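You operate a simulated robot arm through the tools that you are given. There is no shell and no other tool. Be economical: measure what you need, move in short steps, check, and stop when the job is done.

The job below is to be done with a simulated two-armed robot. You get a single attempt, and the scene is never put back.

TASK
Slide the tail crossmember home, wind the tape in and stow the reel.
Fine: hold the reel while winding. Pass it to your other hand and stand it in the hook tray. Set down upright: tape reel.

It is judged by the outcome, as a careful person would: the job done as asked, and still so three seconds after it is handed in. It fails if anything else is knocked over, pushed out of place, dropped, spilled or broken.

THE ROBOT
Two 7-joint arms with two-finger parallel grippers on one trunk, on a base that drives. Base frame: it is fixed to the floor where the robot stands at the start and does not move with it; the origin is under the middle of the robot, x ahead of it, y to its left, z up. Lengths are in mm, angles in degrees, forces in N, time in s.
The left shoulder is at the start at [70, 134, 1276], the right one opposite. With the tool pointing down near the work surface each hand reaches from about 100 to 640 mm from the robot's upright axis, wherever it stands, measured 20 degrees to its own side. Places, roughly: hook tray inside [200, 0, 800]; reel crank [400, 400, 1100]; tail crossmember [700, 200, 900]. Payload 1.57 kg a hand.
The TCP of each hand is the grasp point between the finger pads, 30 mm short of the fingertips. In the tool frame z runs along the fingers and y along their closing line. Largest opening 80 mm; finger width 17, thickness 12; the body of the gripper, 40 by 82 mm, starts 80 mm behind the TCP.
Orientation is that of the tool frame in the base frame, as [roll, pitch, yaw] about the fixed x, y, z axes, in that order (R = Rz(yaw) Ry(pitch) Rx(roll)). With the fingers straight down and closing along the base's y, the tool's x points along the base's -x, its y along +y and its z along -z.

THE INTERFACE
- The arms move only by the tool send_rows. It takes "left_steps", "right_steps" or both (then of equal length, played together; a hand with none holds still); each is a list of rows, each an object of numbers (a shift or turn left out is 0, a gripper value left out holds the last): "rx", "ry", "rz": the turn, a rotation vector about the base's x, y, z in degrees; "tx", "ty", "tz": the shift along the base's x, y, z in mm; "grip": the gripper command, from -1 (fully open) to 1 (shut), values between in proportion. In form: [{"rx": .., "ry": .., "rz": .., "tx": .., "ty": .., "tz": .., "grip": ..}, ...]. A call has 1 to 12 rows; each row is the pose to reach, as a shift and turn from the pose commanded when the call began. Rows are played at 5 a second. More than 50 mm and 8.6 degrees between two rows, or a gripper value outside its range, and nothing of the call is played. A pose out of reach is approached as far as the arm can. The call stops where the force on the tool passes 40 N (or 10 N more than at its start, if that is more) or the arm is blocked; 0.2 s more then pass. The fingers move at their own pace (about 153 mm/s each) and stop on an object; they squeeze with about 34 N. The grip force told is the motor's: it shows also when the fingers shut on nothing. Time passes only in rows, and 0.2 s behind the last, so rows that repeat a pose let the fingers close. It gives the time, the measured TCP pose, the force on the tool (base axes), the opening and the grip force at its end, in the units of the frame above (readings bear some noise), with the torque about the TCP (base axes, N m) and any sound that the robot's microphone picked up.
- Cameras (640 x 400 px; columns grow to the right, rows downward): "scene" is now at [115.7, 35.3, 1479.1]; the picture's right is [0.49, -0.87, 0.00], its down [-0.70, -0.39, -0.60] and it looks along [0.52, 0.29, -0.80] (base axes); focal length 214 px, centre (320, 200). "left" rides on the left gripper at [72, 7, -122] in its tool frame; the picture's right is [-0.09, 1.00, 0.00], its down [-0.84, -0.08, -0.54] and it looks along [-0.54, -0.05, 0.84] (tool axes); focal length 238 px, centre (320, 200). "right" rides on the right gripper at [72, -7, -122] in its tool frame; the picture's right is [0.09, 1.00, 0.00], its down [-0.84, 0.08, -0.54] and it looks along [-0.54, 0.05, 0.84] (tool axes); focal length 238 px, centre (320, 200). There is no depth. A picture from a camera that has moved, and an enlarged one, comes with that camera's place and axes in the base frame and with its lens.
- capture(camera): a new picture of that camera. It takes no simulated time.
- lift_body(by): slides the trunk up (or, below 0, down) by that many mm; the arms and the scene camera ride with it, the base frame stays. It gives what a move gives, with no picture.
- drive_base(legs): drives the robot by 1 to 6 legs, each [ahead, left, turn to the left] in mm, mm and degrees, along the robot's own axes; the way and the turn of a leg run together, so that a leg with both is an arc; at most 1500 mm and 180 degrees a leg. The arms and the cameras ride along, it lands a little off, and it stops where it bumps. It gives what a move gives.
- turn_head(pan, tilt): turns the head with the scene camera to pan (to the left, within 86 degrees either way) and tilt (down, from -29 to 69), counted from straight ahead of the robot. It gives what a move gives.
- enlarge(camera, box): a new picture of the part [left, top, right, bottom] of that camera's present view, enlarged. It takes no simulated time.
- close_job(): hands the job in; it is judged then, once.

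Work in short steps. Places have to be worked out from the pictures, the camera data and where the tool is seen: move nearer, look again, correct. Check each grasp and each placing, and mend what went wrong. You have 120 turns and 88 pictures in all, those below and enlarged ones among them. Open the grippers and draw the arms clear of the work before you hand the job in, unless the task says otherwise; then end with one line.

The tools are called as a command line: name --argument value ..., lists and objects as JSON in quotes. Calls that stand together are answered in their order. send_rows: Moves the arms, as the interface text tells. Its arguments: {"type":"object","properties":{"left_steps":{"type":"array","items":{"type":"object","properties":{"rx":{"type":"number"},"ry":{"type":"number"},"rz":{"type":"number"},"tx":{"type":"number"},"ty":{"type":"number"},"tz":{"type":"number"},"grip":{"type":"number"}}}},"right_steps":{"type":"array","items":{"type":"object","properties":{"rx":{"type":"number"},"ry":{"type":"number"},"rz":{"type":"number"},"tx":{"type":"number"},"ty":{"type":"number"},"tz":{"type":"number"},"grip":{"type":"number"}}}}},"required":[]} The other tools are called the same way: lift_body (by) slides the trunk up or down; drive_base (legs) drives the base; turn_head (pan, tilt) turns the head that bears the scene camera; capture (camera) takes a picture; enlarge (camera, box) takes an enlarged picture of a part of a camera's view; close_job () hands the job in.

At the start:

```text
time_s: 0.0
left_tool_pos: [304.5, 445.4, 1383.0]
left_tool_rot: [179.8, 0.0, 179.9]
left_force: [0.0, 0.3, -0.5]
left_ft_torque: [0.01, 0.01, -0.01]
left_finger_gap: 80.0
left_finger_force: 0.1
right_tool_pos: [329.8, 8.0, 1414.9]
right_tool_rot: [179.9, 0.1, -180.0]
right_force: [0.0, 1.0, -0.2]
right_ft_torque: [-0.02, 0.02, 0.0]
right_finger_gap: 80.1
right_finger_force: 0.0
trunk travel left (down, up): [-850.0, 90.0]
robot x, y, heading: [-1.8, -1.2, -0.2]
head pan, tilt: [29.4, 53.3]
```

scene: 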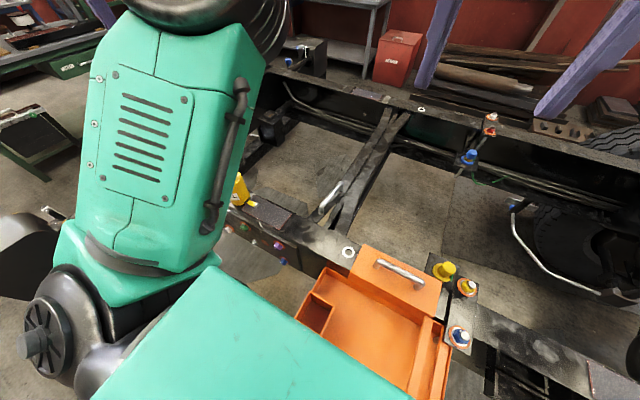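
right: 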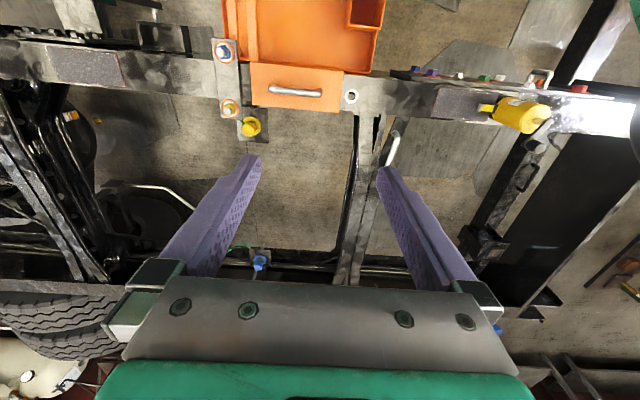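
left: 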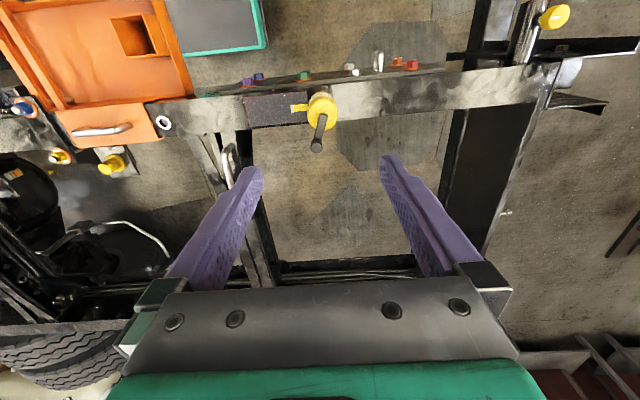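

The pictures show a chassis rail with an orange tray, a yellow reel with a crank, and a crossmember with a handle. I look closer with enlarged views.

enlarge --camera "left" --box '[180, 0, 640, 280]'

enlarge --camera "right" --box '[200, 0, 640, 280]'

enlarge --camera "scene" --box '[220, 60, 560, 300]'

```text
1.39 times, centred on (410, 140) of left
camera zoom: at [234.5, 451.2, 1506.7], right [0.09, 1.0, 0.0], down [0.84, -0.08, 0.54], along [0.54, -0.05, -0.84], focal length 332 px, centre (195, 284)
```

zoom: 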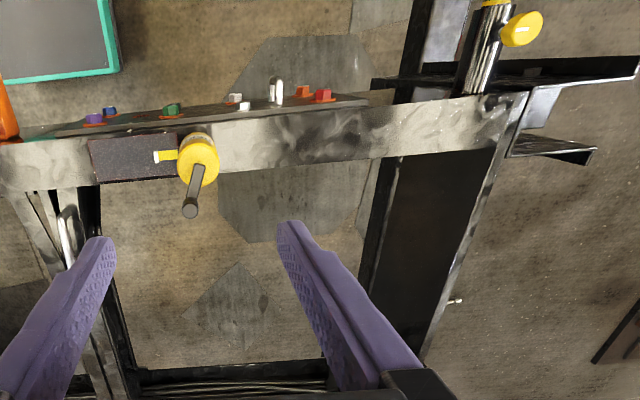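

```text
1.43 times, centred on (420, 140) of right
camera zoom: at [257.8, -1.3, 1537.2], right [-0.09, 1.0, 0.0], down [0.84, 0.08, 0.54], along [0.54, 0.05, -0.84], focal length 340 px, centre (177, 286)
```

zoom: 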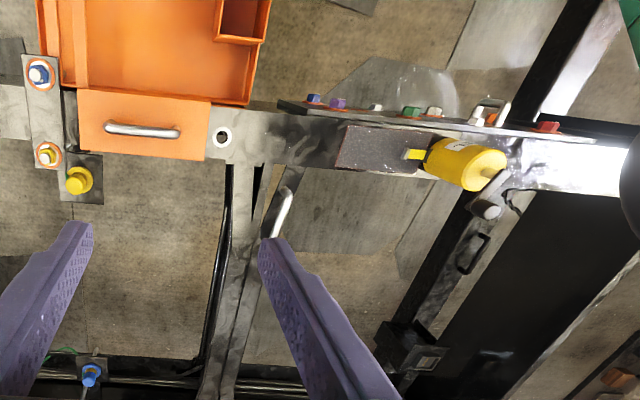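

```text
1.67 times, centred on (390, 180) of scene
camera zoom: at [115.7, 35.3, 1479.1], right [0.49, -0.87, 0.0], down [-0.7, -0.39, -0.6], along [0.52, 0.29, -0.8], focal length 358 px, centre (203, 233)
```

zoom: 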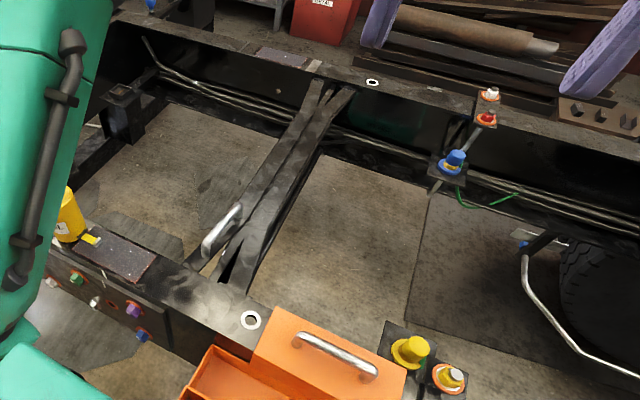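

I estimate the reel at about (339, 446, 1011) and the crossmember handle at about (457, 203, 963). I move the left hand above the crossmember for a closer view and pan the head.

send_rows --left_steps '[{"ty": -45, "tz": -20}, {"ty": -90, "tz": -40}, {"ty": -135, "tz": -60}, {"ty": -180, "tz": -80}, {"ty": -200, "tz": -120}]' --right_steps '[{"ty": -45}, {"ty": -90}, {"ty": -135}, {"ty": -180}, {"ty": -200}]'

capture --camera "left"

capture --camera "scene"

capture --camera "right"

```text
time_s: 1.2
left_tool_pos: [310.2, 381.4, 1286.0]
left_tool_rot: [179.8, -0.1, 179.9]
left_force: [0.0, 0.6, -0.6]
left_ft_torque: [0.03, 0.04, 0.03]
left_finger_gap: 80.3
left_finger_force: 0.1
left hand out of reach, approached as far as the arm can: row 2, 3, 4, 5
right_tool_pos: [331.5, -192.6, 1410.0]
right_tool_rot: [179.8, 0.0, -180.0]
right_force: [0.3, -0.8, 0.0]
right_ft_torque: [0.0, 0.01, 0.02]
right_finger_gap: 80.1
right_finger_force: 0.0
right hand out of reach, approached as far as the arm can: row 5
trunk travel left (down, up): [-850.0, 90.0]
robot x, y, heading: [0.7, -1.8, 0.0]
head pan, tilt: [29.4, 53.3]
```

```text
81 pictures are left
camera left: at [238.6, 388.2, 1408.9], right [0.09, 1.0, 0.0], down [0.84, -0.08, 0.54], along [0.54, -0.05, -0.84], focal length 238 px, centre (320, 200)
```

left: 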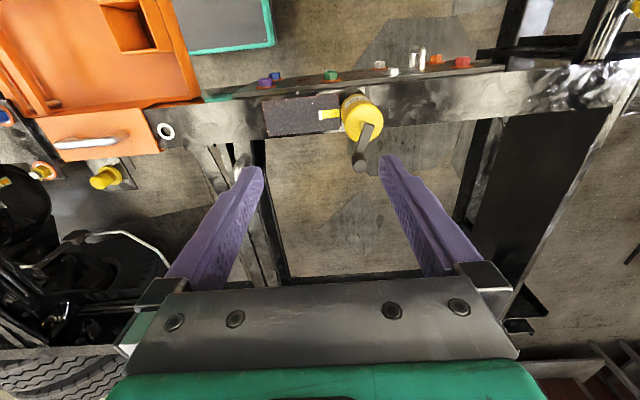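

```text
80 pictures are left
camera scene: at [116.8, 32.5, 1479.1], right [0.49, -0.87, 0.0], down [-0.7, -0.39, -0.6], along [0.52, 0.29, -0.8], focal length 214 px, centre (320, 200)
```

scene: 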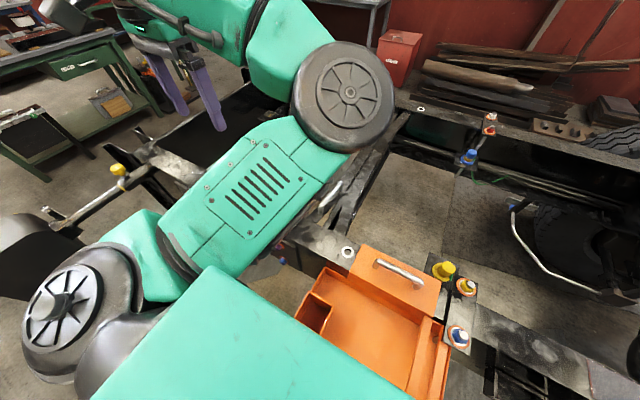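

```text
79 pictures are left
camera right: at [260.0, -202.7, 1532.8], right [-0.09, 1.0, 0.0], down [0.84, 0.08, 0.54], along [0.54, 0.05, -0.84], focal length 238 px, centre (320, 200)
```

right: 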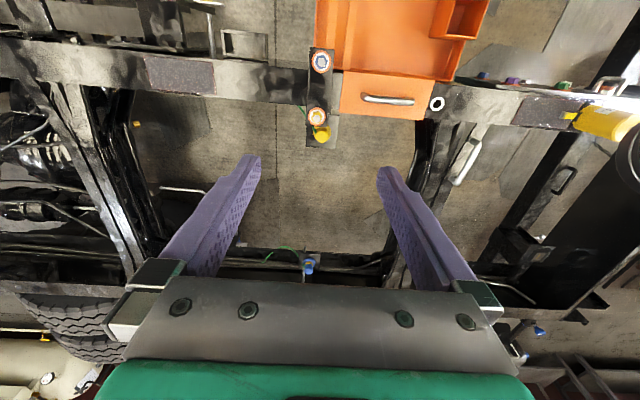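

The left arm blocks the scene view and folds badly here. I move it back to the left and bring the right camera lower over the crossmember.

send_rows --left_steps '[{"ty": 45, "tz": 30}, {"ty": 90, "tz": 60}, {"ty": 135, "tz": 60}, {"ty": 180, "tz": 60}, {"ty": 210, "tz": 60}, {"ty": 210, "tz": 60}]' --right_steps '[{"ty": 45, "tz": -20}, {"ty": 90, "tz": -40}, {"ty": 135, "tz": -70}, {"ty": 180, "tz": -100}, {"ty": 225, "tz": -130}, {"ty": 260, "tz": -150}]'

turn_head --pan 15 --tilt 45

capture --camera "scene"

capture --camera "right"

```text
refused: row 1 steps farther than a row can; nothing moved
```

```text
time_s: 2.0
left_tool_pos: [309.0, 384.1, 1285.4]
left_tool_rot: [179.9, 0.0, -180.0]
left_force: [-0.6, 1.0, 0.2]
left_ft_torque: [0.02, 0.03, 0.0]
left_finger_gap: 80.1
left_finger_force: 0.0
right_tool_pos: [331.1, -189.6, 1410.8]
right_tool_rot: [179.9, 0.1, -180.0]
right_force: [0.0, 0.9, 0.0]
right_ft_torque: [0.0, 0.01, 0.02]
right_finger_gap: 79.9
right_finger_force: 0.0
trunk travel left (down, up): [-850.0, 90.0]
robot x, y, heading: [2.5, -1.2, 0.0]
head pan, tilt: [15.0, 45.0]
```

```text
78 pictures are left
camera scene: at [130.2, 20.2, 1490.3], right [0.26, -0.97, 0.0], down [-0.68, -0.18, -0.71], along [0.68, 0.18, -0.71], focal length 214 px, centre (320, 200)
```

scene: 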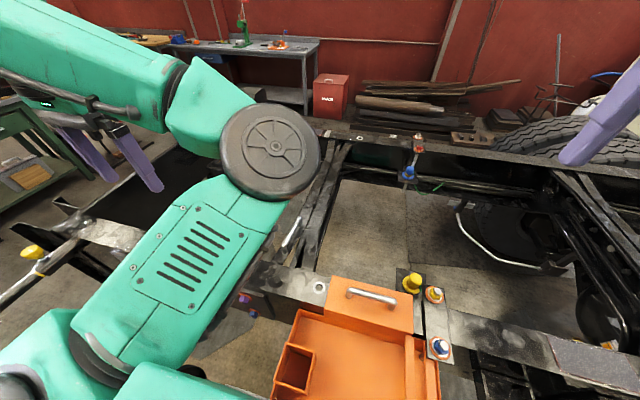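

```text
77 pictures are left
camera right: at [259.2, -199.1, 1533.5], right [-0.09, 1.0, 0.0], down [0.84, 0.08, 0.54], along [0.54, 0.05, -0.84], focal length 238 px, centre (320, 200)
```

right: 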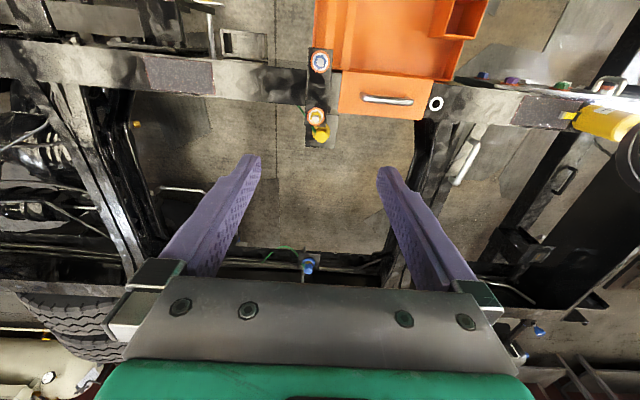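

The row shift was over 50 mm; I repeat it with smaller steps.

send_rows --left_steps '[{"ty": 45}, {"ty": 90}, {"ty": 135}, {"ty": 180, "tz": 20}, {"ty": 220, "tz": 50}, {"ty": 260, "tz": 60}, {"ty": 300, "tz": 60}]' --right_steps '[{"ty": 45, "tz": -20}, {"ty": 90, "tz": -40}, {"ty": 130, "tz": -65}, {"ty": 170, "tz": -90}, {"ty": 210, "tz": -120}, {"ty": 240, "tz": -150}, {"ty": 265, "tz": -180}]'

turn_head --pan 15 --tilt 50

capture --camera "scene"

capture --camera "right"

```text
time_s: 3.6
left_tool_pos: [305.0, 618.6, 1329.1]
left_tool_rot: [-180.0, -0.1, -180.0]
left_force: [-0.4, -0.6, -0.2]
left_ft_torque: [0.02, -0.02, 0.0]
left_finger_gap: 80.0
left_finger_force: 0.1
left hand out of reach, approached as far as the arm can: row 6, 7
right_tool_pos: [332.8, 75.2, 1231.8]
right_tool_rot: [179.9, 0.0, 179.9]
right_force: [0.5, -1.2, 0.3]
right_ft_torque: [0.0, 0.05, -0.02]
right_finger_gap: 80.0
right_finger_force: 0.0
trunk travel left (down, up): [-850.0, 90.0]
robot x, y, heading: [1.6, 3.7, -0.2]
head pan, tilt: [15.0, 45.0]
```

```text
time_s: 4.2
left_tool_pos: [304.3, 619.4, 1328.9]
left_tool_rot: [179.9, 0.0, 179.9]
left_force: [-1.2, -0.4, 0.3]
left_ft_torque: [0.02, 0.02, -0.02]
left_finger_gap: 80.1
left_finger_force: 0.1
right_tool_pos: [329.9, 74.5, 1232.9]
right_tool_rot: [179.9, 0.0, 180.0]
right_force: [1.0, 0.1, 0.3]
right_ft_torque: [0.0, 0.03, -0.01]
right_finger_gap: 80.1
right_finger_force: 0.1
trunk travel left (down, up): [-850.0, 90.0]
robot x, y, heading: [2.0, -2.5, -0.1]
head pan, tilt: [15.0, 50.0]
```

```text
76 pictures are left
camera scene: at [126.7, 19.1, 1483.4], right [0.26, -0.97, 0.0], down [-0.74, -0.2, -0.64], along [0.62, 0.17, -0.77], focal length 214 px, centre (320, 200)
```

scene: 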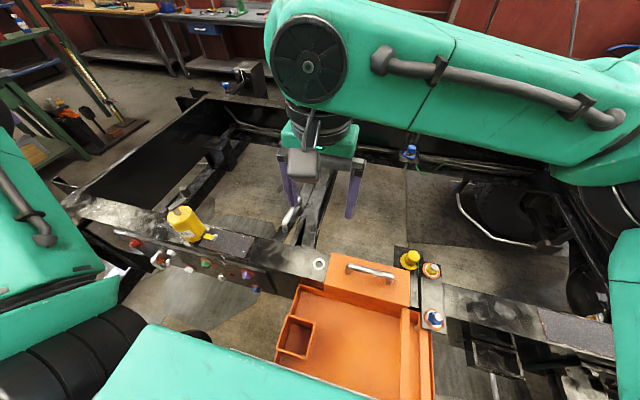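

```text
75 pictures are left
camera right: at [259.6, 65.7, 1355.3], right [-0.09, 1.0, 0.0], down [0.84, 0.08, 0.54], along [0.54, 0.05, -0.84], focal length 238 px, centre (320, 200)
```

right: 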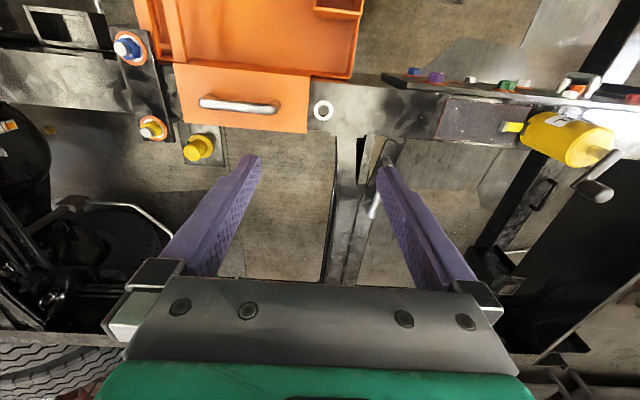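

The reel looks like a vertical cylinder with a crank on top. I zoom in on the reel and the crossmember.

enlarge --camera "scene" --box '[120, 160, 320, 290]'

enlarge --camera "right" --box '[300, 60, 640, 280]'

capture --camera "left"

```text
3.08 times, centred on (220, 225) of scene
camera zoom: at [126.7, 19.1, 1483.4], right [0.26, -0.97, 0.0], down [-0.74, -0.2, -0.64], along [0.62, 0.17, -0.77], focal length 660 px, centre (628, 123)
```

zoom: 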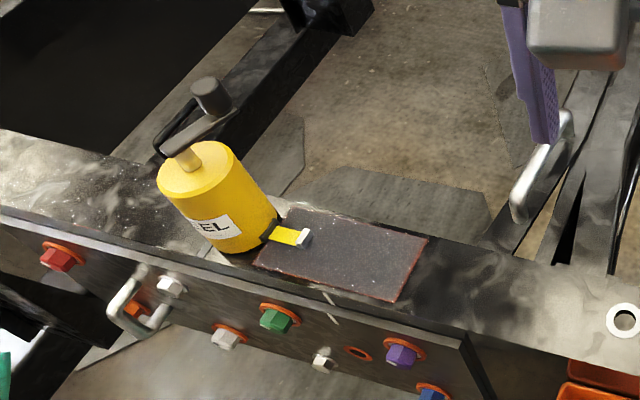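

```text
1.82 times, centred on (470, 170) of right
camera zoom: at [259.6, 65.7, 1355.3], right [-0.09, 1.0, 0.0], down [0.84, 0.08, 0.54], along [0.54, 0.05, -0.84], focal length 433 px, centre (47, 254)
```

zoom: 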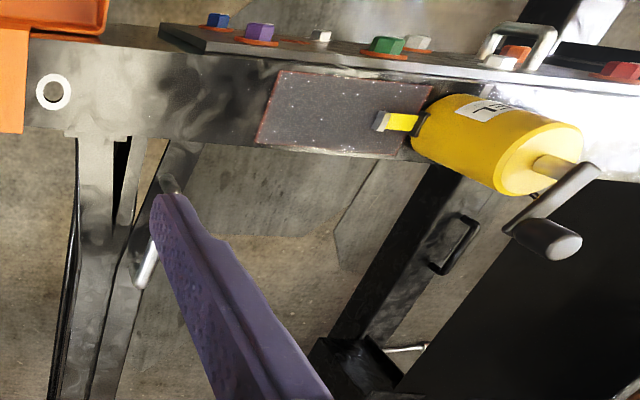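

```text
72 pictures are left
camera left: at [232.2, 625.0, 1451.0], right [0.09, 1.0, 0.0], down [0.84, -0.08, 0.54], along [0.54, -0.05, -0.84], focal length 238 px, centre (320, 200)
```

left: 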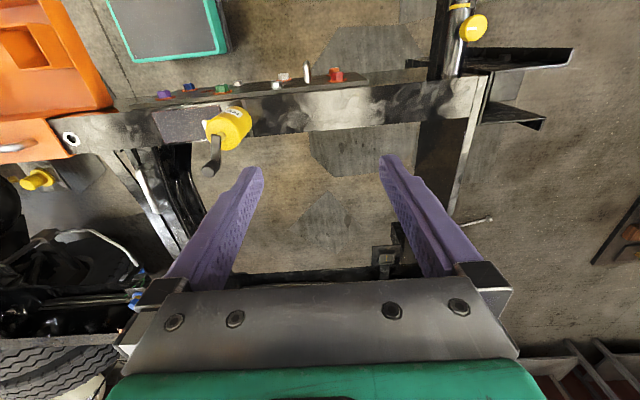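

I need a clear view of the crossmember: I move the right hand to the right and zoom the scene camera on it.

send_rows --right_steps '[{"ty": -45}, {"ty": -90}, {"ty": -135}, {"ty": -180}, {"ty": -225}, {"ty": -260}]'

enlarge --camera "scene" --box '[230, 110, 390, 280]'

capture --camera "scene"

```text
time_s: 5.6
left_tool_pos: [300.4, 617.8, 1329.7]
left_tool_rot: [179.8, 0.1, 180.0]
left_force: [0.3, -0.6, 0.3]
left_ft_torque: [0.02, -0.02, 0.02]
left_finger_gap: 80.0
left_finger_force: 0.0
right_tool_pos: [328.9, -187.8, 1232.7]
right_tool_rot: [179.9, 0.1, -179.8]
right_force: [0.2, -0.4, 0.6]
right_ft_torque: [-0.01, -0.02, -0.02]
right_finger_gap: 80.3
right_finger_force: 0.0
trunk travel left (down, up): [-850.0, 90.0]
robot x, y, heading: [-0.7, 0.3, -0.1]
head pan, tilt: [15.0, 50.0]
```

```text
2.35 times, centred on (310, 195) of scene
camera zoom: at [124.5, 17.6, 1483.6], right [0.26, -0.97, 0.0], down [-0.74, -0.2, -0.64], along [0.62, 0.17, -0.77], focal length 505 px, centre (344, 212)
```

zoom: 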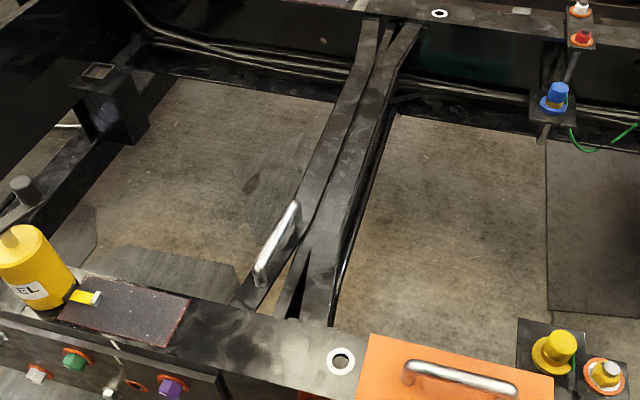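

```text
70 pictures are left
camera scene: at [124.5, 17.6, 1483.6], right [0.26, -0.97, 0.0], down [-0.74, -0.2, -0.64], along [0.62, 0.17, -0.77], focal length 214 px, centre (320, 200)
```

scene: 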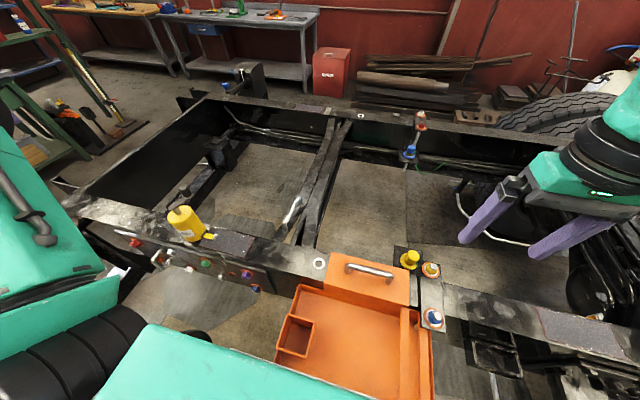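

The crossmember with the handle lies along x at about y ≈ 220, and ring-holes sit at y ≈ 86 on both rails. I move the left hand in over the handle for a close look.

send_rows --left_steps '[{"ty": -45, "tx": 10}, {"ty": -85, "tx": 25, "tz": -20}, {"ty": -125, "tx": 40, "tz": -40}, {"ty": -165, "tx": 55, "tz": -60}, {"ty": -205, "tx": 70, "tz": -80}, {"ty": -245, "tx": 85, "tz": -100}, {"ty": -285, "tx": 100, "tz": -115}, {"ty": -325, "tx": 110, "tz": -130}, {"ty": -350, "tx": 120, "tz": -150}, {"ty": -370, "tx": 130, "tz": -170}]'

capture --camera "left"

```text
time_s: 7.8
left_tool_pos: [453.2, 351.8, 1189.8]
left_tool_rot: [179.9, 0.1, 180.0]
left_force: [0.2, 0.4, 0.2]
left_ft_torque: [0.02, 0.0, 0.01]
left_finger_gap: 79.9
left_finger_force: 0.0
left hand out of reach, approached as far as the arm can: row 6, 7, 8, 9, 10
right_tool_pos: [329.6, -185.6, 1233.4]
right_tool_rot: [179.9, 0.0, 179.9]
right_force: [0.1, 0.5, 0.3]
right_ft_torque: [0.01, -0.05, 0.02]
right_finger_gap: 80.0
right_finger_force: 0.0
trunk travel left (down, up): [-850.0, 90.0]
robot x, y, heading: [-0.9, -1.5, -0.1]
head pan, tilt: [15.0, 50.0]
```

```text
69 pictures are left
camera left: at [382.6, 358.0, 1312.1], right [0.09, 1.0, 0.0], down [0.84, -0.08, 0.54], along [0.54, -0.05, -0.84], focal length 238 px, centre (320, 200)
```

left: 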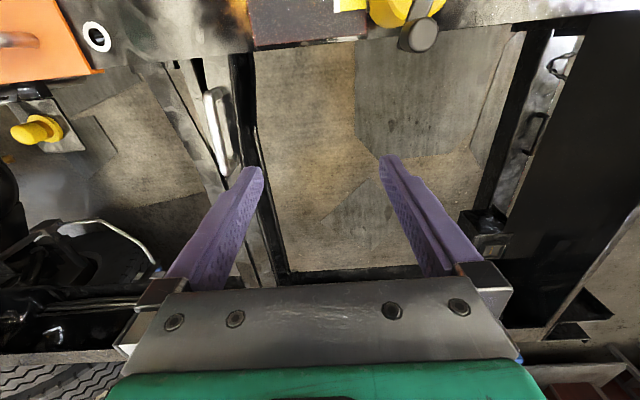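

The left arm cannot cross further; I'll use the base later. First zoom in on the handle here.

enlarge --camera "left" --box '[0, 0, 320, 300]'

drive_base --legs '[[0, 250, 0]]'

turn_head --pan 0 --tilt 55

capture --camera "scene"

```text
1.33 times, centred on (160, 150) of left
camera zoom: at [382.6, 358.0, 1312.1], right [0.09, 1.0, 0.0], down [0.84, -0.08, 0.54], along [0.54, -0.05, -0.84], focal length 318 px, centre (533, 267)
```

zoom: 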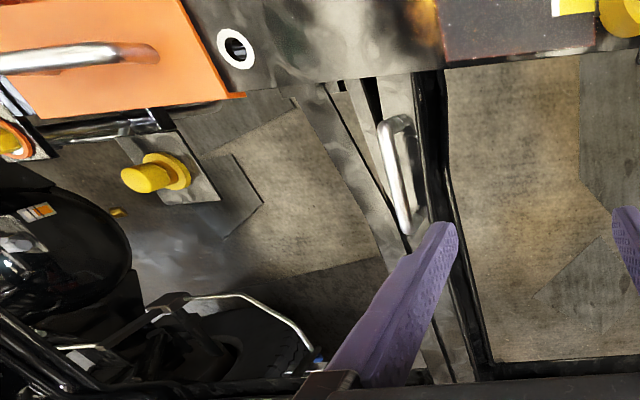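

```text
time_s: 9.7
left_tool_pos: [455.2, 599.7, 1190.1]
left_tool_rot: [179.7, 0.0, 179.9]
left_force: [-0.5, -0.6, 0.2]
left_ft_torque: [-0.03, 0.03, -0.02]
left_finger_gap: 79.9
left_finger_force: 0.0
right_tool_pos: [331.1, 62.5, 1232.0]
right_tool_rot: [179.8, 0.1, 180.0]
right_force: [0.5, -0.9, 0.6]
right_ft_torque: [0.02, 0.02, 0.03]
right_finger_gap: 79.8
right_finger_force: 0.1
trunk travel left (down, up): [-850.0, 90.0]
robot x, y, heading: [-1.3, 249.3, 0.0]
head pan, tilt: [15.0, 50.0]
```

```text
time_s: 10.4
left_tool_pos: [454.0, 603.3, 1188.4]
left_tool_rot: [179.8, -0.1, 179.8]
left_force: [0.0, -0.6, -0.1]
left_ft_torque: [-0.01, -0.03, -0.03]
left_finger_gap: 80.2
left_finger_force: 0.1
right_tool_pos: [330.6, 66.3, 1233.6]
right_tool_rot: [179.9, 0.1, -180.0]
right_force: [0.5, -0.4, 0.9]
right_ft_torque: [-0.03, 0.01, 0.02]
right_finger_gap: 80.2
right_finger_force: 0.0
trunk travel left (down, up): [-850.0, 90.0]
robot x, y, heading: [-3.0, 257.5, -0.0]
head pan, tilt: [0.0, 55.0]
```

```text
67 pictures are left
camera scene: at [123.6, 251.6, 1477.0], right [0.0, -1.0, 0.0], down [-0.82, 0.0, -0.57], along [0.57, 0.0, -0.82], focal length 214 px, centre (320, 200)
```

scene: 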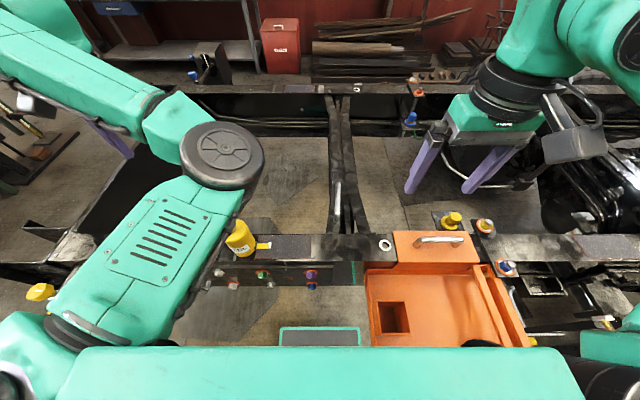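

enlarge --camera "scene" --box '[270, 80, 450, 280]'

enlarge --camera "scene" --box '[340, 200, 560, 350]'

capture --camera "right"

```text
2.00 times, centred on (360, 180) of scene
camera zoom: at [123.6, 251.6, 1477.0], right [0.0, -1.0, 0.0], down [-0.82, 0.0, -0.57], along [0.57, 0.0, -0.82], focal length 429 px, centre (240, 240)
```

zoom: 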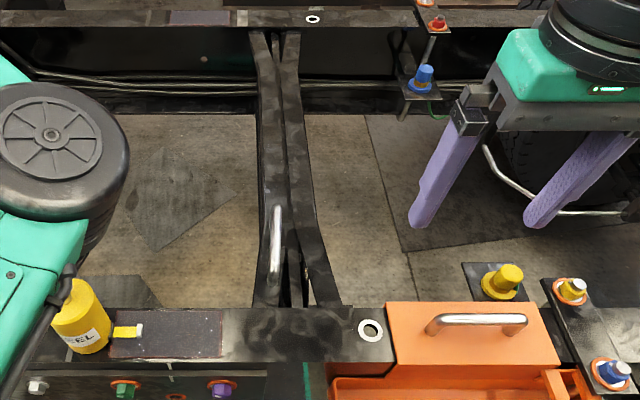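

```text
2.67 times, centred on (450, 275) of scene
camera zoom: at [123.6, 251.6, 1477.0], right [0.0, -1.0, 0.0], down [-0.82, 0.0, -0.57], along [0.57, 0.0, -0.82], focal length 572 px, centre (-27, 0)
```

zoom: 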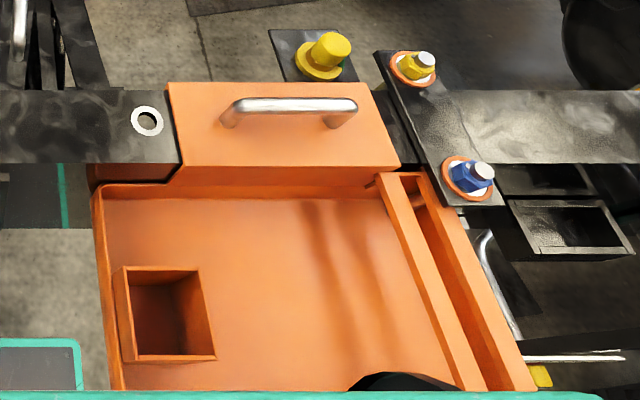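

```text
64 pictures are left
camera right: at [259.2, 56.7, 1355.2], right [-0.09, 1.0, 0.0], down [0.84, 0.08, 0.54], along [0.54, 0.05, -0.84], focal length 238 px, centre (320, 200)
```

right: 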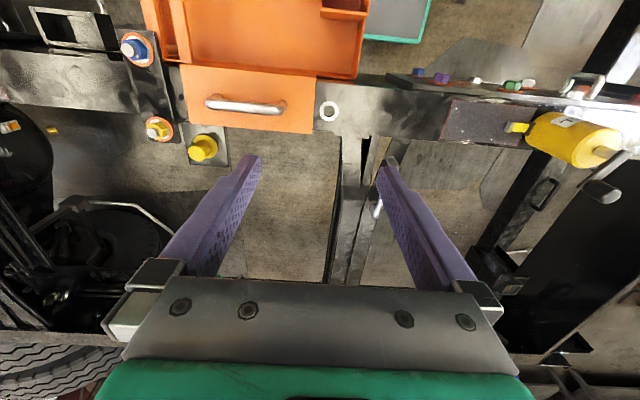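

The handle bar is near y ≈ 200; the hook tray has a square pocket in its near-left corner, sized for the reel. I move the right hand over the handle.

send_rows --right_steps '[{"ty": 40, "tx": 15, "tz": -20}, {"ty": 80, "tx": 30, "tz": -40}, {"ty": 110, "tx": 50, "tz": -65}, {"ty": 125, "tx": 70, "tz": -95}, {"ty": 130, "tx": 80, "tz": -120}]'

capture --camera "right"

capture --camera "scene"

```text
time_s: 11.6
left_tool_pos: [455.9, 603.6, 1189.2]
left_tool_rot: [179.8, 0.0, 179.9]
left_force: [-0.3, -0.1, 0.3]
left_ft_torque: [0.03, 0.02, 0.02]
left_finger_gap: 80.0
left_finger_force: 0.1
right_tool_pos: [410.8, 194.2, 1110.7]
right_tool_rot: [179.9, 0.1, -180.0]
right_force: [0.1, 0.2, 0.0]
right_ft_torque: [0.01, 0.03, -0.03]
right_finger_gap: 79.9
right_finger_force: 0.0
trunk travel left (down, up): [-850.0, 90.0]
robot x, y, heading: [-3.0, 254.3, -0.2]
head pan, tilt: [0.0, 55.0]
```

```text
63 pictures are left
camera right: at [339.6, 186.3, 1233.4], right [-0.09, 1.0, 0.0], down [0.84, 0.08, 0.54], along [0.54, 0.05, -0.84], focal length 238 px, centre (320, 200)
```

right: 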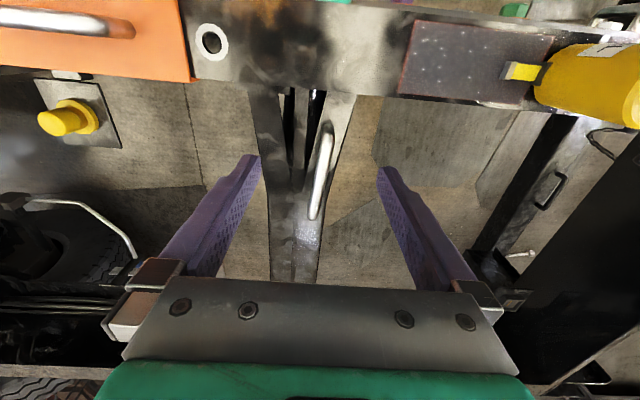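

```text
62 pictures are left
camera scene: at [124.4, 251.1, 1476.9], right [0.0, -1.0, 0.0], down [-0.82, 0.0, -0.57], along [0.57, 0.0, -0.82], focal length 214 px, centre (320, 200)
```

scene: 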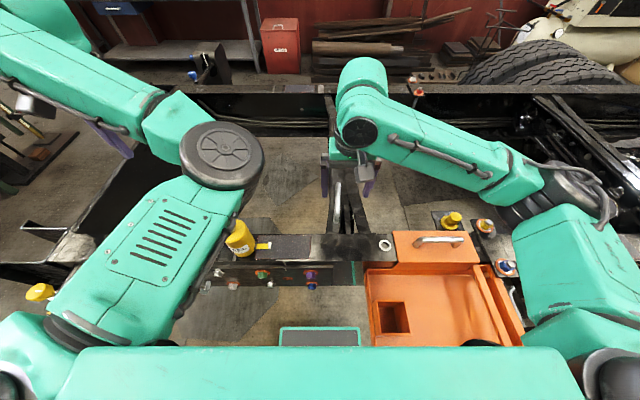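

The handle runs along x, grip centre about (462, 199, 968). I lower onto it with open fingers straddling it.

send_rows --right_steps '[{"tx": 20, "ty": 2, "tz": -35}, {"tx": 40, "ty": 4, "tz": -70}, {"tx": 52, "ty": 5, "tz": -100}, {"tx": 52, "ty": 5, "tz": -120}, {"tx": 52, "ty": 5, "tz": -132}]'

capture --camera "right"

enlarge --camera "scene" --box '[290, 130, 410, 250]'

```text
time_s: 12.8
left_tool_pos: [455.6, 603.1, 1188.5]
left_tool_rot: [179.9, -0.1, 179.9]
left_force: [-0.1, -0.8, -0.4]
left_ft_torque: [0.03, 0.01, -0.02]
left_finger_gap: 80.0
left_finger_force: 0.1
right_tool_pos: [462.8, 200.2, 979.8]
right_tool_rot: [179.9, 0.2, 180.0]
right_force: [-0.1, -0.3, 0.2]
right_ft_torque: [0.03, 0.0, 0.01]
right_finger_gap: 80.1
right_finger_force: 0.0
trunk travel left (down, up): [-850.0, 90.0]
robot x, y, heading: [-1.1, 248.2, 0.1]
head pan, tilt: [0.0, 55.0]
```

```text
61 pictures are left
camera right: at [391.2, 191.2, 1102.3], right [-0.09, 1.0, 0.0], down [0.84, 0.08, 0.54], along [0.54, 0.05, -0.84], focal length 238 px, centre (320, 200)
```

right: 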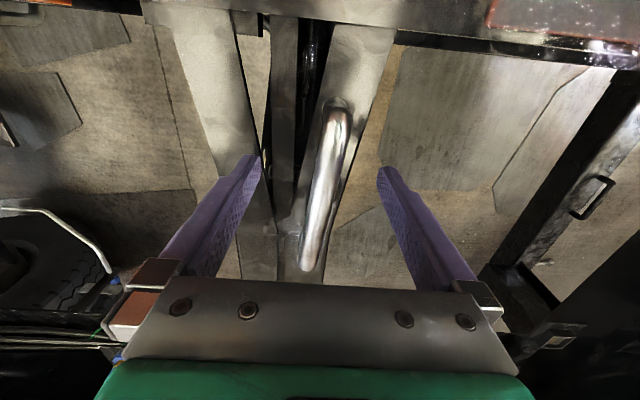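

```text
3.33 times, centred on (350, 190) of scene
camera zoom: at [123.9, 250.9, 1476.9], right [0.0, -1.0, 0.0], down [-0.82, 0.0, -0.57], along [0.57, 0.0, -0.82], focal length 715 px, centre (220, 233)
```

zoom: 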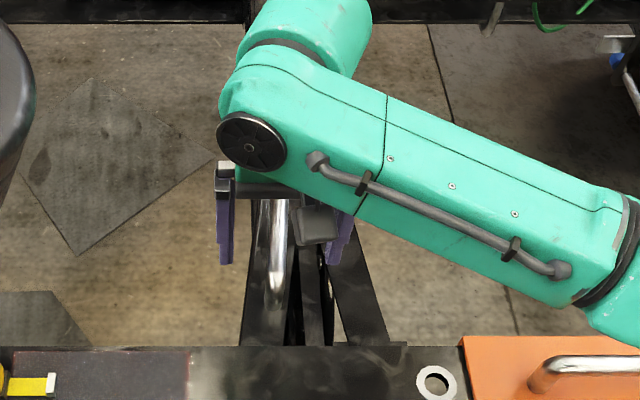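

The handle sits between the fingers. I lower slightly and close on it.

send_rows --right_steps '[{"tz": -8}, {"tz": -8, "ty": -2, "grip": 1}, {"tz": -8, "ty": -2, "grip": 1}, {"tz": -8, "ty": -2, "grip": 1}]'

```text
time_s: 13.8
left_tool_pos: [455.6, 604.8, 1188.1]
left_tool_rot: [-180.0, 0.1, 179.9]
left_force: [-0.2, -0.1, 0.4]
left_ft_torque: [-0.02, 0.01, 0.02]
left_finger_gap: 79.8
left_finger_force: 0.0
right_tool_pos: [464.6, 199.5, 972.3]
right_tool_rot: [179.9, -0.1, 179.9]
right_force: [-1.2, 4.7, -2.6]
right_ft_torque: [0.07, 0.04, -0.66]
right_finger_gap: 17.1
right_finger_force: 32.2
trunk travel left (down, up): [-850.0, 90.0]
robot x, y, heading: [-2.4, 252.5, 0.1]
head pan, tilt: [0.0, 55.0]
```

Handle gripped (17 mm). I test a short slide toward -y (toward the ring marks).

send_rows --right_steps '[{"ty": -4}, {"ty": -8}, {"ty": -12}, {"ty": -16}, {"ty": -20}]'

```text
time_s: 15.0
left_tool_pos: [455.7, 603.3, 1187.8]
left_tool_rot: [179.8, 0.0, 179.9]
left_force: [0.3, -0.1, 0.5]
left_ft_torque: [0.04, 0.01, 0.01]
left_finger_gap: 79.8
left_finger_force: 0.0
right_tool_pos: [462.1, 178.8, 972.5]
right_tool_rot: [-179.9, 0.0, -180.0]
right_force: [-2.2, 4.9, -5.3]
right_ft_torque: [-0.1, 0.08, -0.56]
right_finger_gap: 17.2
right_finger_force: 31.9
trunk travel left (down, up): [-850.0, 90.0]
robot x, y, heading: [1.1, 252.6, 0.1]
head pan, tilt: [0.0, 55.0]
```

It moved with light force. I check what moved.

enlarge --camera "scene" --box '[270, 80, 450, 280]'

capture --camera "right"

```text
2.00 times, centred on (360, 180) of scene
camera zoom: at [124.0, 251.6, 1476.9], right [0.0, -1.0, 0.0], down [-0.82, 0.0, -0.57], along [0.57, 0.0, -0.82], focal length 429 px, centre (240, 240)
```

zoom: 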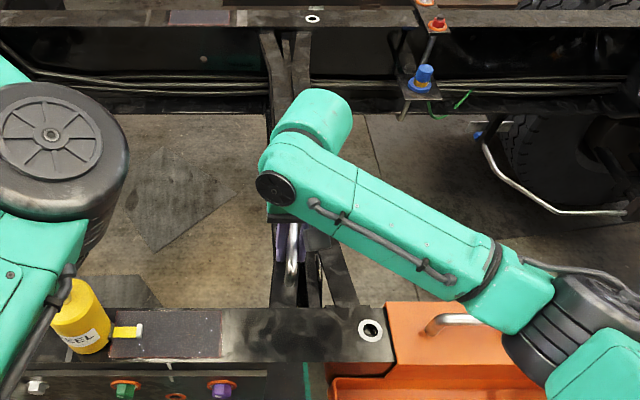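

```text
58 pictures are left
camera right: at [391.3, 169.8, 1094.9], right [-0.09, 1.0, 0.0], down [0.84, 0.08, 0.54], along [0.54, 0.05, -0.84], focal length 238 px, centre (320, 200)
```

right: 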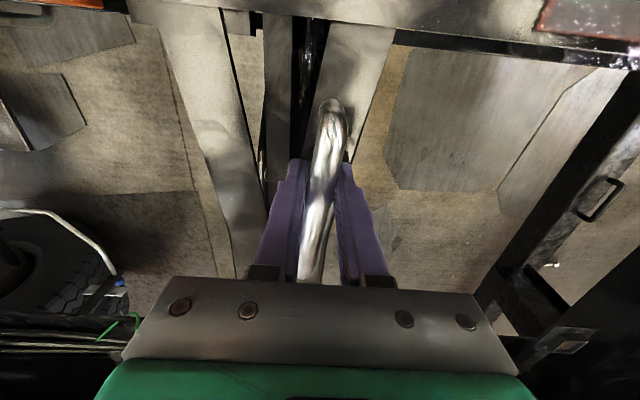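

Both bars belong to one assembly and slid together. I continue toward -y until it stops, watching force and sound.

send_rows --right_steps '[{"ty": -6}, {"ty": -12}, {"ty": -18}, {"ty": -24}, {"ty": -30}, {"ty": -36}, {"ty": -42}]'

enlarge --camera "scene" --box '[270, 80, 450, 280]'

```text
time_s: 16.4
left_tool_pos: [456.1, 609.0, 1187.7]
left_tool_rot: [180.0, -0.1, -180.0]
left_force: [0.5, -0.4, -0.6]
left_ft_torque: [0.09, 0.04, 0.03]
left_finger_gap: 80.0
left_finger_force: 0.0
right_tool_pos: [462.0, 156.8, 972.6]
right_tool_rot: [178.6, 0.0, -179.0]
right_force: [2.1, 27.9, -5.8]
right_ft_torque: [-0.17, -0.81, -0.73]
right_finger_gap: 17.5
right_finger_force: 32.5
trunk travel left (down, up): [-850.0, 90.0]
robot x, y, heading: [0.7, 253.7, 0.1]
head pan, tilt: [0.0, 55.0]
stopped in row 7 (right hand): the force on the tool passed its limit (the readings are from after the stop); the commanded pose is now the measured one
```

```text
2.00 times, centred on (360, 180) of scene
camera zoom: at [126.2, 255.0, 1476.8], right [0.0, -1.0, 0.0], down [-0.82, 0.0, -0.57], along [0.57, 0.0, -0.82], focal length 429 px, centre (240, 240)
```

zoom: 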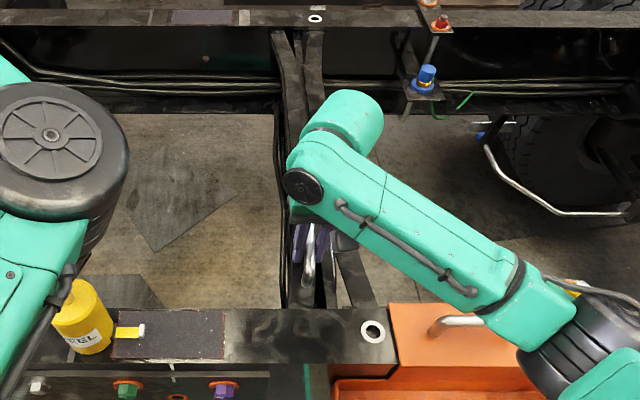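

It stopped hard at y ≈ 157 after about 43 mm, with the right bar now under the rings. I release and lift to check alignment.

send_rows --right_steps '[{"grip": -1}, {"grip": -1}, {"tz": 40}, {"tz": 85}, {"tz": 130, "tx": -15}, {"tz": 160, "tx": -40}]'

enlarge --camera "right" --box '[160, 0, 440, 280]'

enlarge --camera "scene" --box '[300, 80, 420, 260]'

```text
time_s: 17.8
left_tool_pos: [452.7, 605.5, 1190.4]
left_tool_rot: [180.0, 0.2, -179.9]
left_force: [0.9, 0.1, 0.3]
left_ft_torque: [0.01, -0.02, 0.02]
left_finger_gap: 80.0
left_finger_force: 0.0
right_tool_pos: [420.1, 148.9, 1134.4]
right_tool_rot: [179.3, 0.1, -179.5]
right_force: [-1.2, -0.6, -0.6]
right_ft_torque: [0.01, -0.02, -0.01]
right_finger_gap: 79.8
right_finger_force: 0.0
trunk travel left (down, up): [-850.0, 90.0]
robot x, y, heading: [-0.2, 253.2, -0.2]
head pan, tilt: [0.0, 55.0]
```

```text
1.43 times, centred on (300, 140) of right
camera zoom: at [348.9, 138.1, 1255.9], right [-0.1, 0.99, 0.01], down [0.84, 0.08, 0.54], along [0.54, 0.07, -0.84], focal length 340 px, centre (349, 286)
```

zoom: 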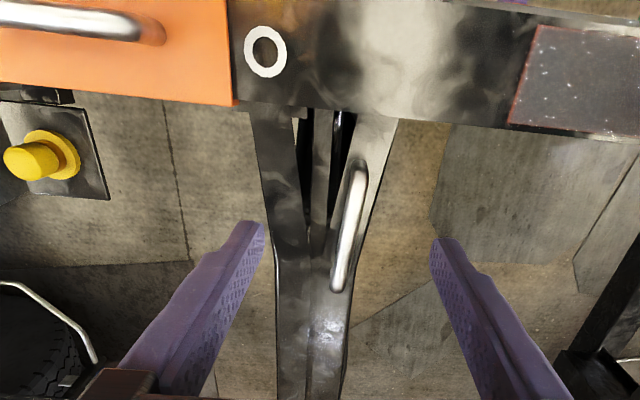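

```text
2.22 times, centred on (360, 170) of scene
camera zoom: at [121.7, 251.5, 1477.1], right [0.0, -1.0, 0.0], down [-0.82, 0.0, -0.57], along [0.57, 0.0, -0.82], focal length 477 px, centre (231, 267)
```

zoom: 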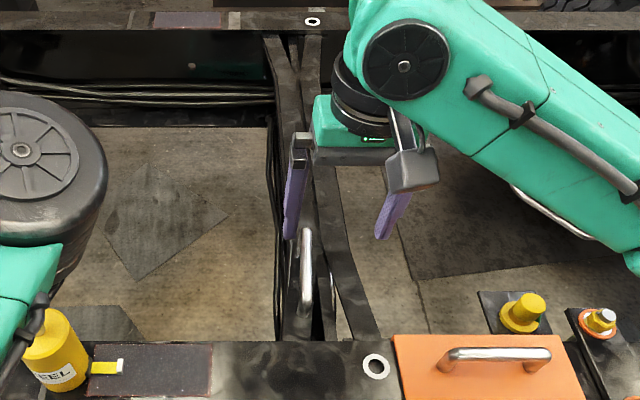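

I look closely at the ring hole to see whether the bar's hole lines up.

enlarge --camera "right" --box '[220, 0, 340, 90]'

enlarge --camera "scene" --box '[320, 75, 380, 115]'

```text
4.44 times, centred on (280, 45) of right
camera zoom: at [348.9, 138.1, 1255.9], right [-0.1, 0.99, 0.01], down [0.84, 0.08, 0.54], along [0.54, 0.07, -0.84], focal length 1059 px, centre (498, 889)
```

zoom: 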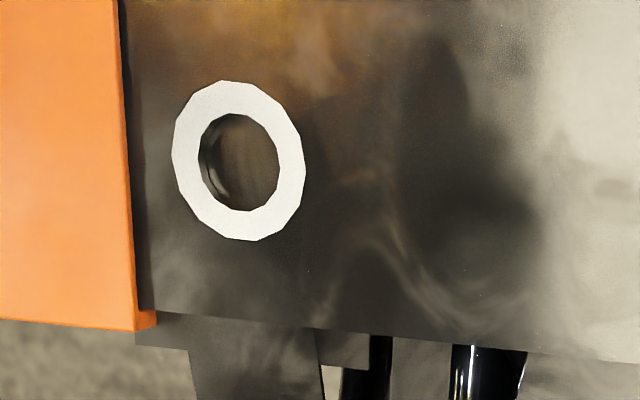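

```text
10.00 times, centred on (350, 95) of scene
camera zoom: at [121.7, 251.5, 1477.1], right [0.0, -1.0, 0.0], down [-0.82, 0.0, -0.57], along [0.57, 0.0, -0.82], focal length 2145 px, centre (20, 1250)
```

zoom: 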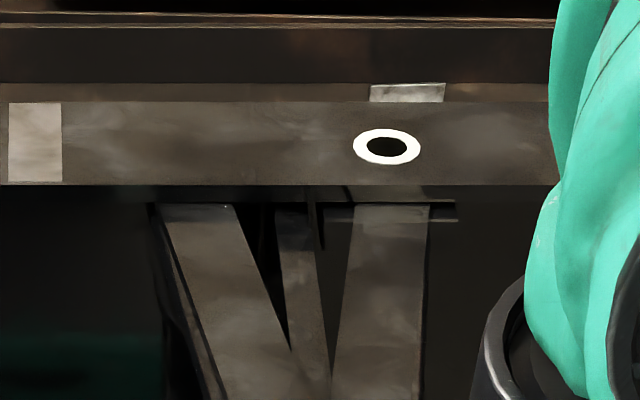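

The crossmember bar ends sit under both rings inside their brackets, so it is home. Next the reel: axis about (343, 452), top z ≈ 1037, crank knob top about (377, 421, 1114). I reposition the base back and left so that both hands reach it.

drive_base --legs '[[-150, 0, 0], [0, 140, 0]]'

turn_head --pan 0 --tilt 45

capture --camera "scene"

capture --camera "right"

```text
time_s: 20.1
left_tool_pos: [304.3, 740.9, 1189.9]
left_tool_rot: [179.8, 0.0, -180.0]
left_force: [-0.3, -0.4, -0.8]
left_ft_torque: [0.02, 0.02, -0.01]
left_finger_gap: 79.8
left_finger_force: 0.1
right_tool_pos: [272.5, 285.3, 1132.6]
right_tool_rot: [179.1, 0.0, -179.5]
right_force: [-0.1, 0.0, 0.0]
right_ft_torque: [0.0, -0.03, -0.03]
right_finger_gap: 79.8
right_finger_force: 0.1
trunk travel left (down, up): [-850.0, 90.0]
robot x, y, heading: [-150.3, 389.1, 0.0]
head pan, tilt: [0.0, 55.0]
```

```text
time_s: 20.9
left_tool_pos: [305.5, 743.0, 1189.4]
left_tool_rot: [179.9, 0.0, 179.9]
left_force: [0.2, 0.3, -0.4]
left_ft_torque: [-0.04, -0.01, -0.01]
left_finger_gap: 80.0
left_finger_force: 0.1
right_tool_pos: [272.3, 287.6, 1132.3]
right_tool_rot: [179.4, -0.1, -179.5]
right_force: [0.2, 0.3, -0.2]
right_ft_torque: [-0.02, -0.03, 0.03]
right_finger_gap: 80.1
right_finger_force: 0.0
trunk travel left (down, up): [-850.0, 90.0]
robot x, y, heading: [-149.4, 392.8, 0.3]
head pan, tilt: [0.0, 45.0]
```

```text
52 pictures are left
camera scene: at [-16.7, 391.2, 1490.3], right [0.0, -1.0, 0.0], down [-0.71, 0.0, -0.71], along [0.71, 0.0, -0.71], focal length 214 px, centre (320, 200)
```

scene: 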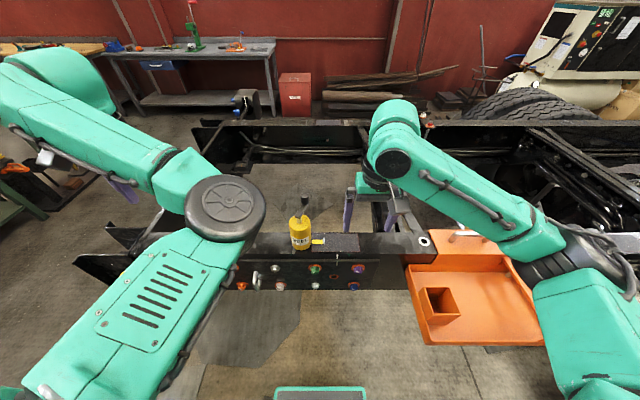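

```text
51 pictures are left
camera right: at [201.1, 277.4, 1255.1], right [-0.1, 0.99, 0.01], down [0.84, 0.08, 0.54], along [0.54, 0.06, -0.84], focal length 238 px, centre (320, 200)
```

right: 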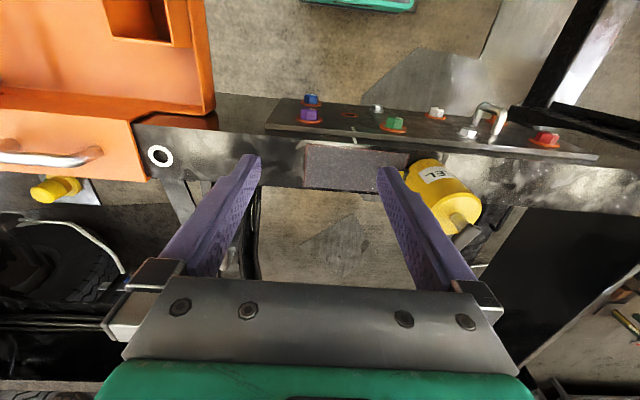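

Good view. I enlarge on the reel for geometry.

enlarge --camera "scene" --box '[230, 170, 390, 300]'

```text
3.08 times, centred on (310, 235) of scene
camera zoom: at [-16.7, 391.2, 1490.3], right [0.0, -1.0, 0.0], down [-0.71, 0.0, -0.71], along [0.71, 0.0, -0.71], focal length 660 px, centre (351, 92)
```

zoom: 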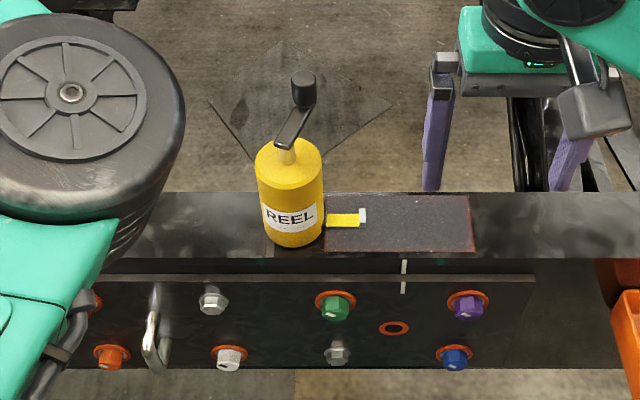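

Reel body: axis ≈ (343, 450), z 950–1045, about 61 mm wide; tape tab low at z ≈ 957. I swing the left hand to point forward, 20° down and yawed -30°, for a side grasp.

send_rows --left_steps '[{"rx": -2.03, "ry": -7.59, "rz": -2.9, "tx": -8, "ty": -20, "tz": -5}, {"rx": -4.07, "ry": -15.18, "rz": -5.8, "tx": -16, "ty": -40, "tz": -10}, {"rx": -6.1, "ry": -22.77, "rz": -8.7, "tx": -24, "ty": -60, "tz": -20}, {"rx": -8.13, "ry": -30.36, "rz": -11.6, "tx": -32, "ty": -80, "tz": -30}, {"rx": -10.17, "ry": -37.94, "rz": -14.5, "tx": -40, "ty": -100, "tz": -45}, {"rx": -12.2, "ry": -45.53, "rz": -17.4, "tx": -48, "ty": -120, "tz": -60}, {"rx": -14.23, "ry": -53.12, "rz": -20.3, "tx": -56, "ty": -140, "tz": -75}, {"rx": -16.27, "ry": -60.71, "rz": -23.2, "tx": -64, "ty": -160, "tz": -90}, {"rx": -18.3, "ry": -68.3, "rz": -26.1, "tx": -70, "ty": -180, "tz": -110}]'

capture --camera "scene"

capture --camera "left"

```text
time_s: 22.9
left_tool_pos: [251.1, 633.1, 1064.0]
left_tool_rot: [179.0, 69.6, 149.1]
left_force: [-0.9, -0.4, 0.5]
left_ft_torque: [0.02, 0.01, 0.09]
left_finger_gap: 80.0
left_finger_force: 0.1
left hand out of reach, approached as far as the arm can: row 1, 2, 3, 4, 5, 6, 7, 8, 9
right_tool_pos: [269.6, 285.3, 1133.8]
right_tool_rot: [179.1, 0.2, -179.5]
right_force: [0.1, -0.7, -0.4]
right_ft_torque: [0.02, -0.01, 0.02]
right_finger_gap: 80.0
right_finger_force: 0.1
trunk travel left (down, up): [-850.0, 90.0]
robot x, y, heading: [-150.1, 392.5, 0.1]
head pan, tilt: [0.0, 45.0]
```

```text
49 pictures are left
camera scene: at [-20.3, 386.7, 1490.6], right [0.0, -1.0, 0.0], down [-0.71, 0.0, -0.71], along [0.71, 0.0, -0.71], focal length 214 px, centre (320, 200)
```

scene: 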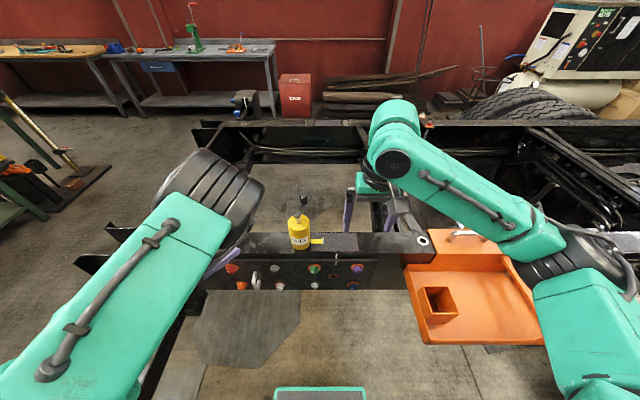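

```text
48 pictures are left
camera left: at [135.0, 708.5, 1039.8], right [0.53, 0.85, 0.09], down [-0.23, 0.04, 0.97], along [0.82, -0.53, 0.21], focal length 238 px, centre (320, 200)
```

left: 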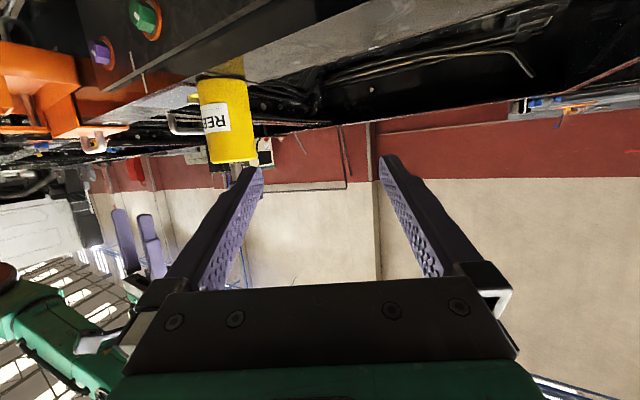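

Orientation reached but y lags. I try continuing toward the pre-grasp to see whether it is a real limit.

send_rows --left_steps '[{"ty": -10, "tz": -10}, {"ty": -20, "tz": -20}, {"ty": -30, "tz": -30}, {"ty": -30, "tz": -30}]'

```text
time_s: 23.9
left_tool_pos: [262.0, 632.6, 1023.9]
left_tool_rot: [179.8, 69.9, 150.1]
left_force: [0.6, 0.3, -0.3]
left_ft_torque: [0.0, -0.01, 0.0]
left_finger_gap: 79.8
left_finger_force: 0.0
left hand out of reach, approached as far as the arm can: row 1, 2, 3, 4
right_tool_pos: [272.0, 288.1, 1131.8]
right_tool_rot: [179.3, 0.0, -179.5]
right_force: [-0.4, -0.4, -0.8]
right_ft_torque: [-0.02, 0.01, -0.01]
right_finger_gap: 80.0
right_finger_force: 0.0
trunk travel left (down, up): [-850.0, 90.0]
robot x, y, heading: [-149.4, 391.3, -0.2]
head pan, tilt: [0.0, 45.0]
```

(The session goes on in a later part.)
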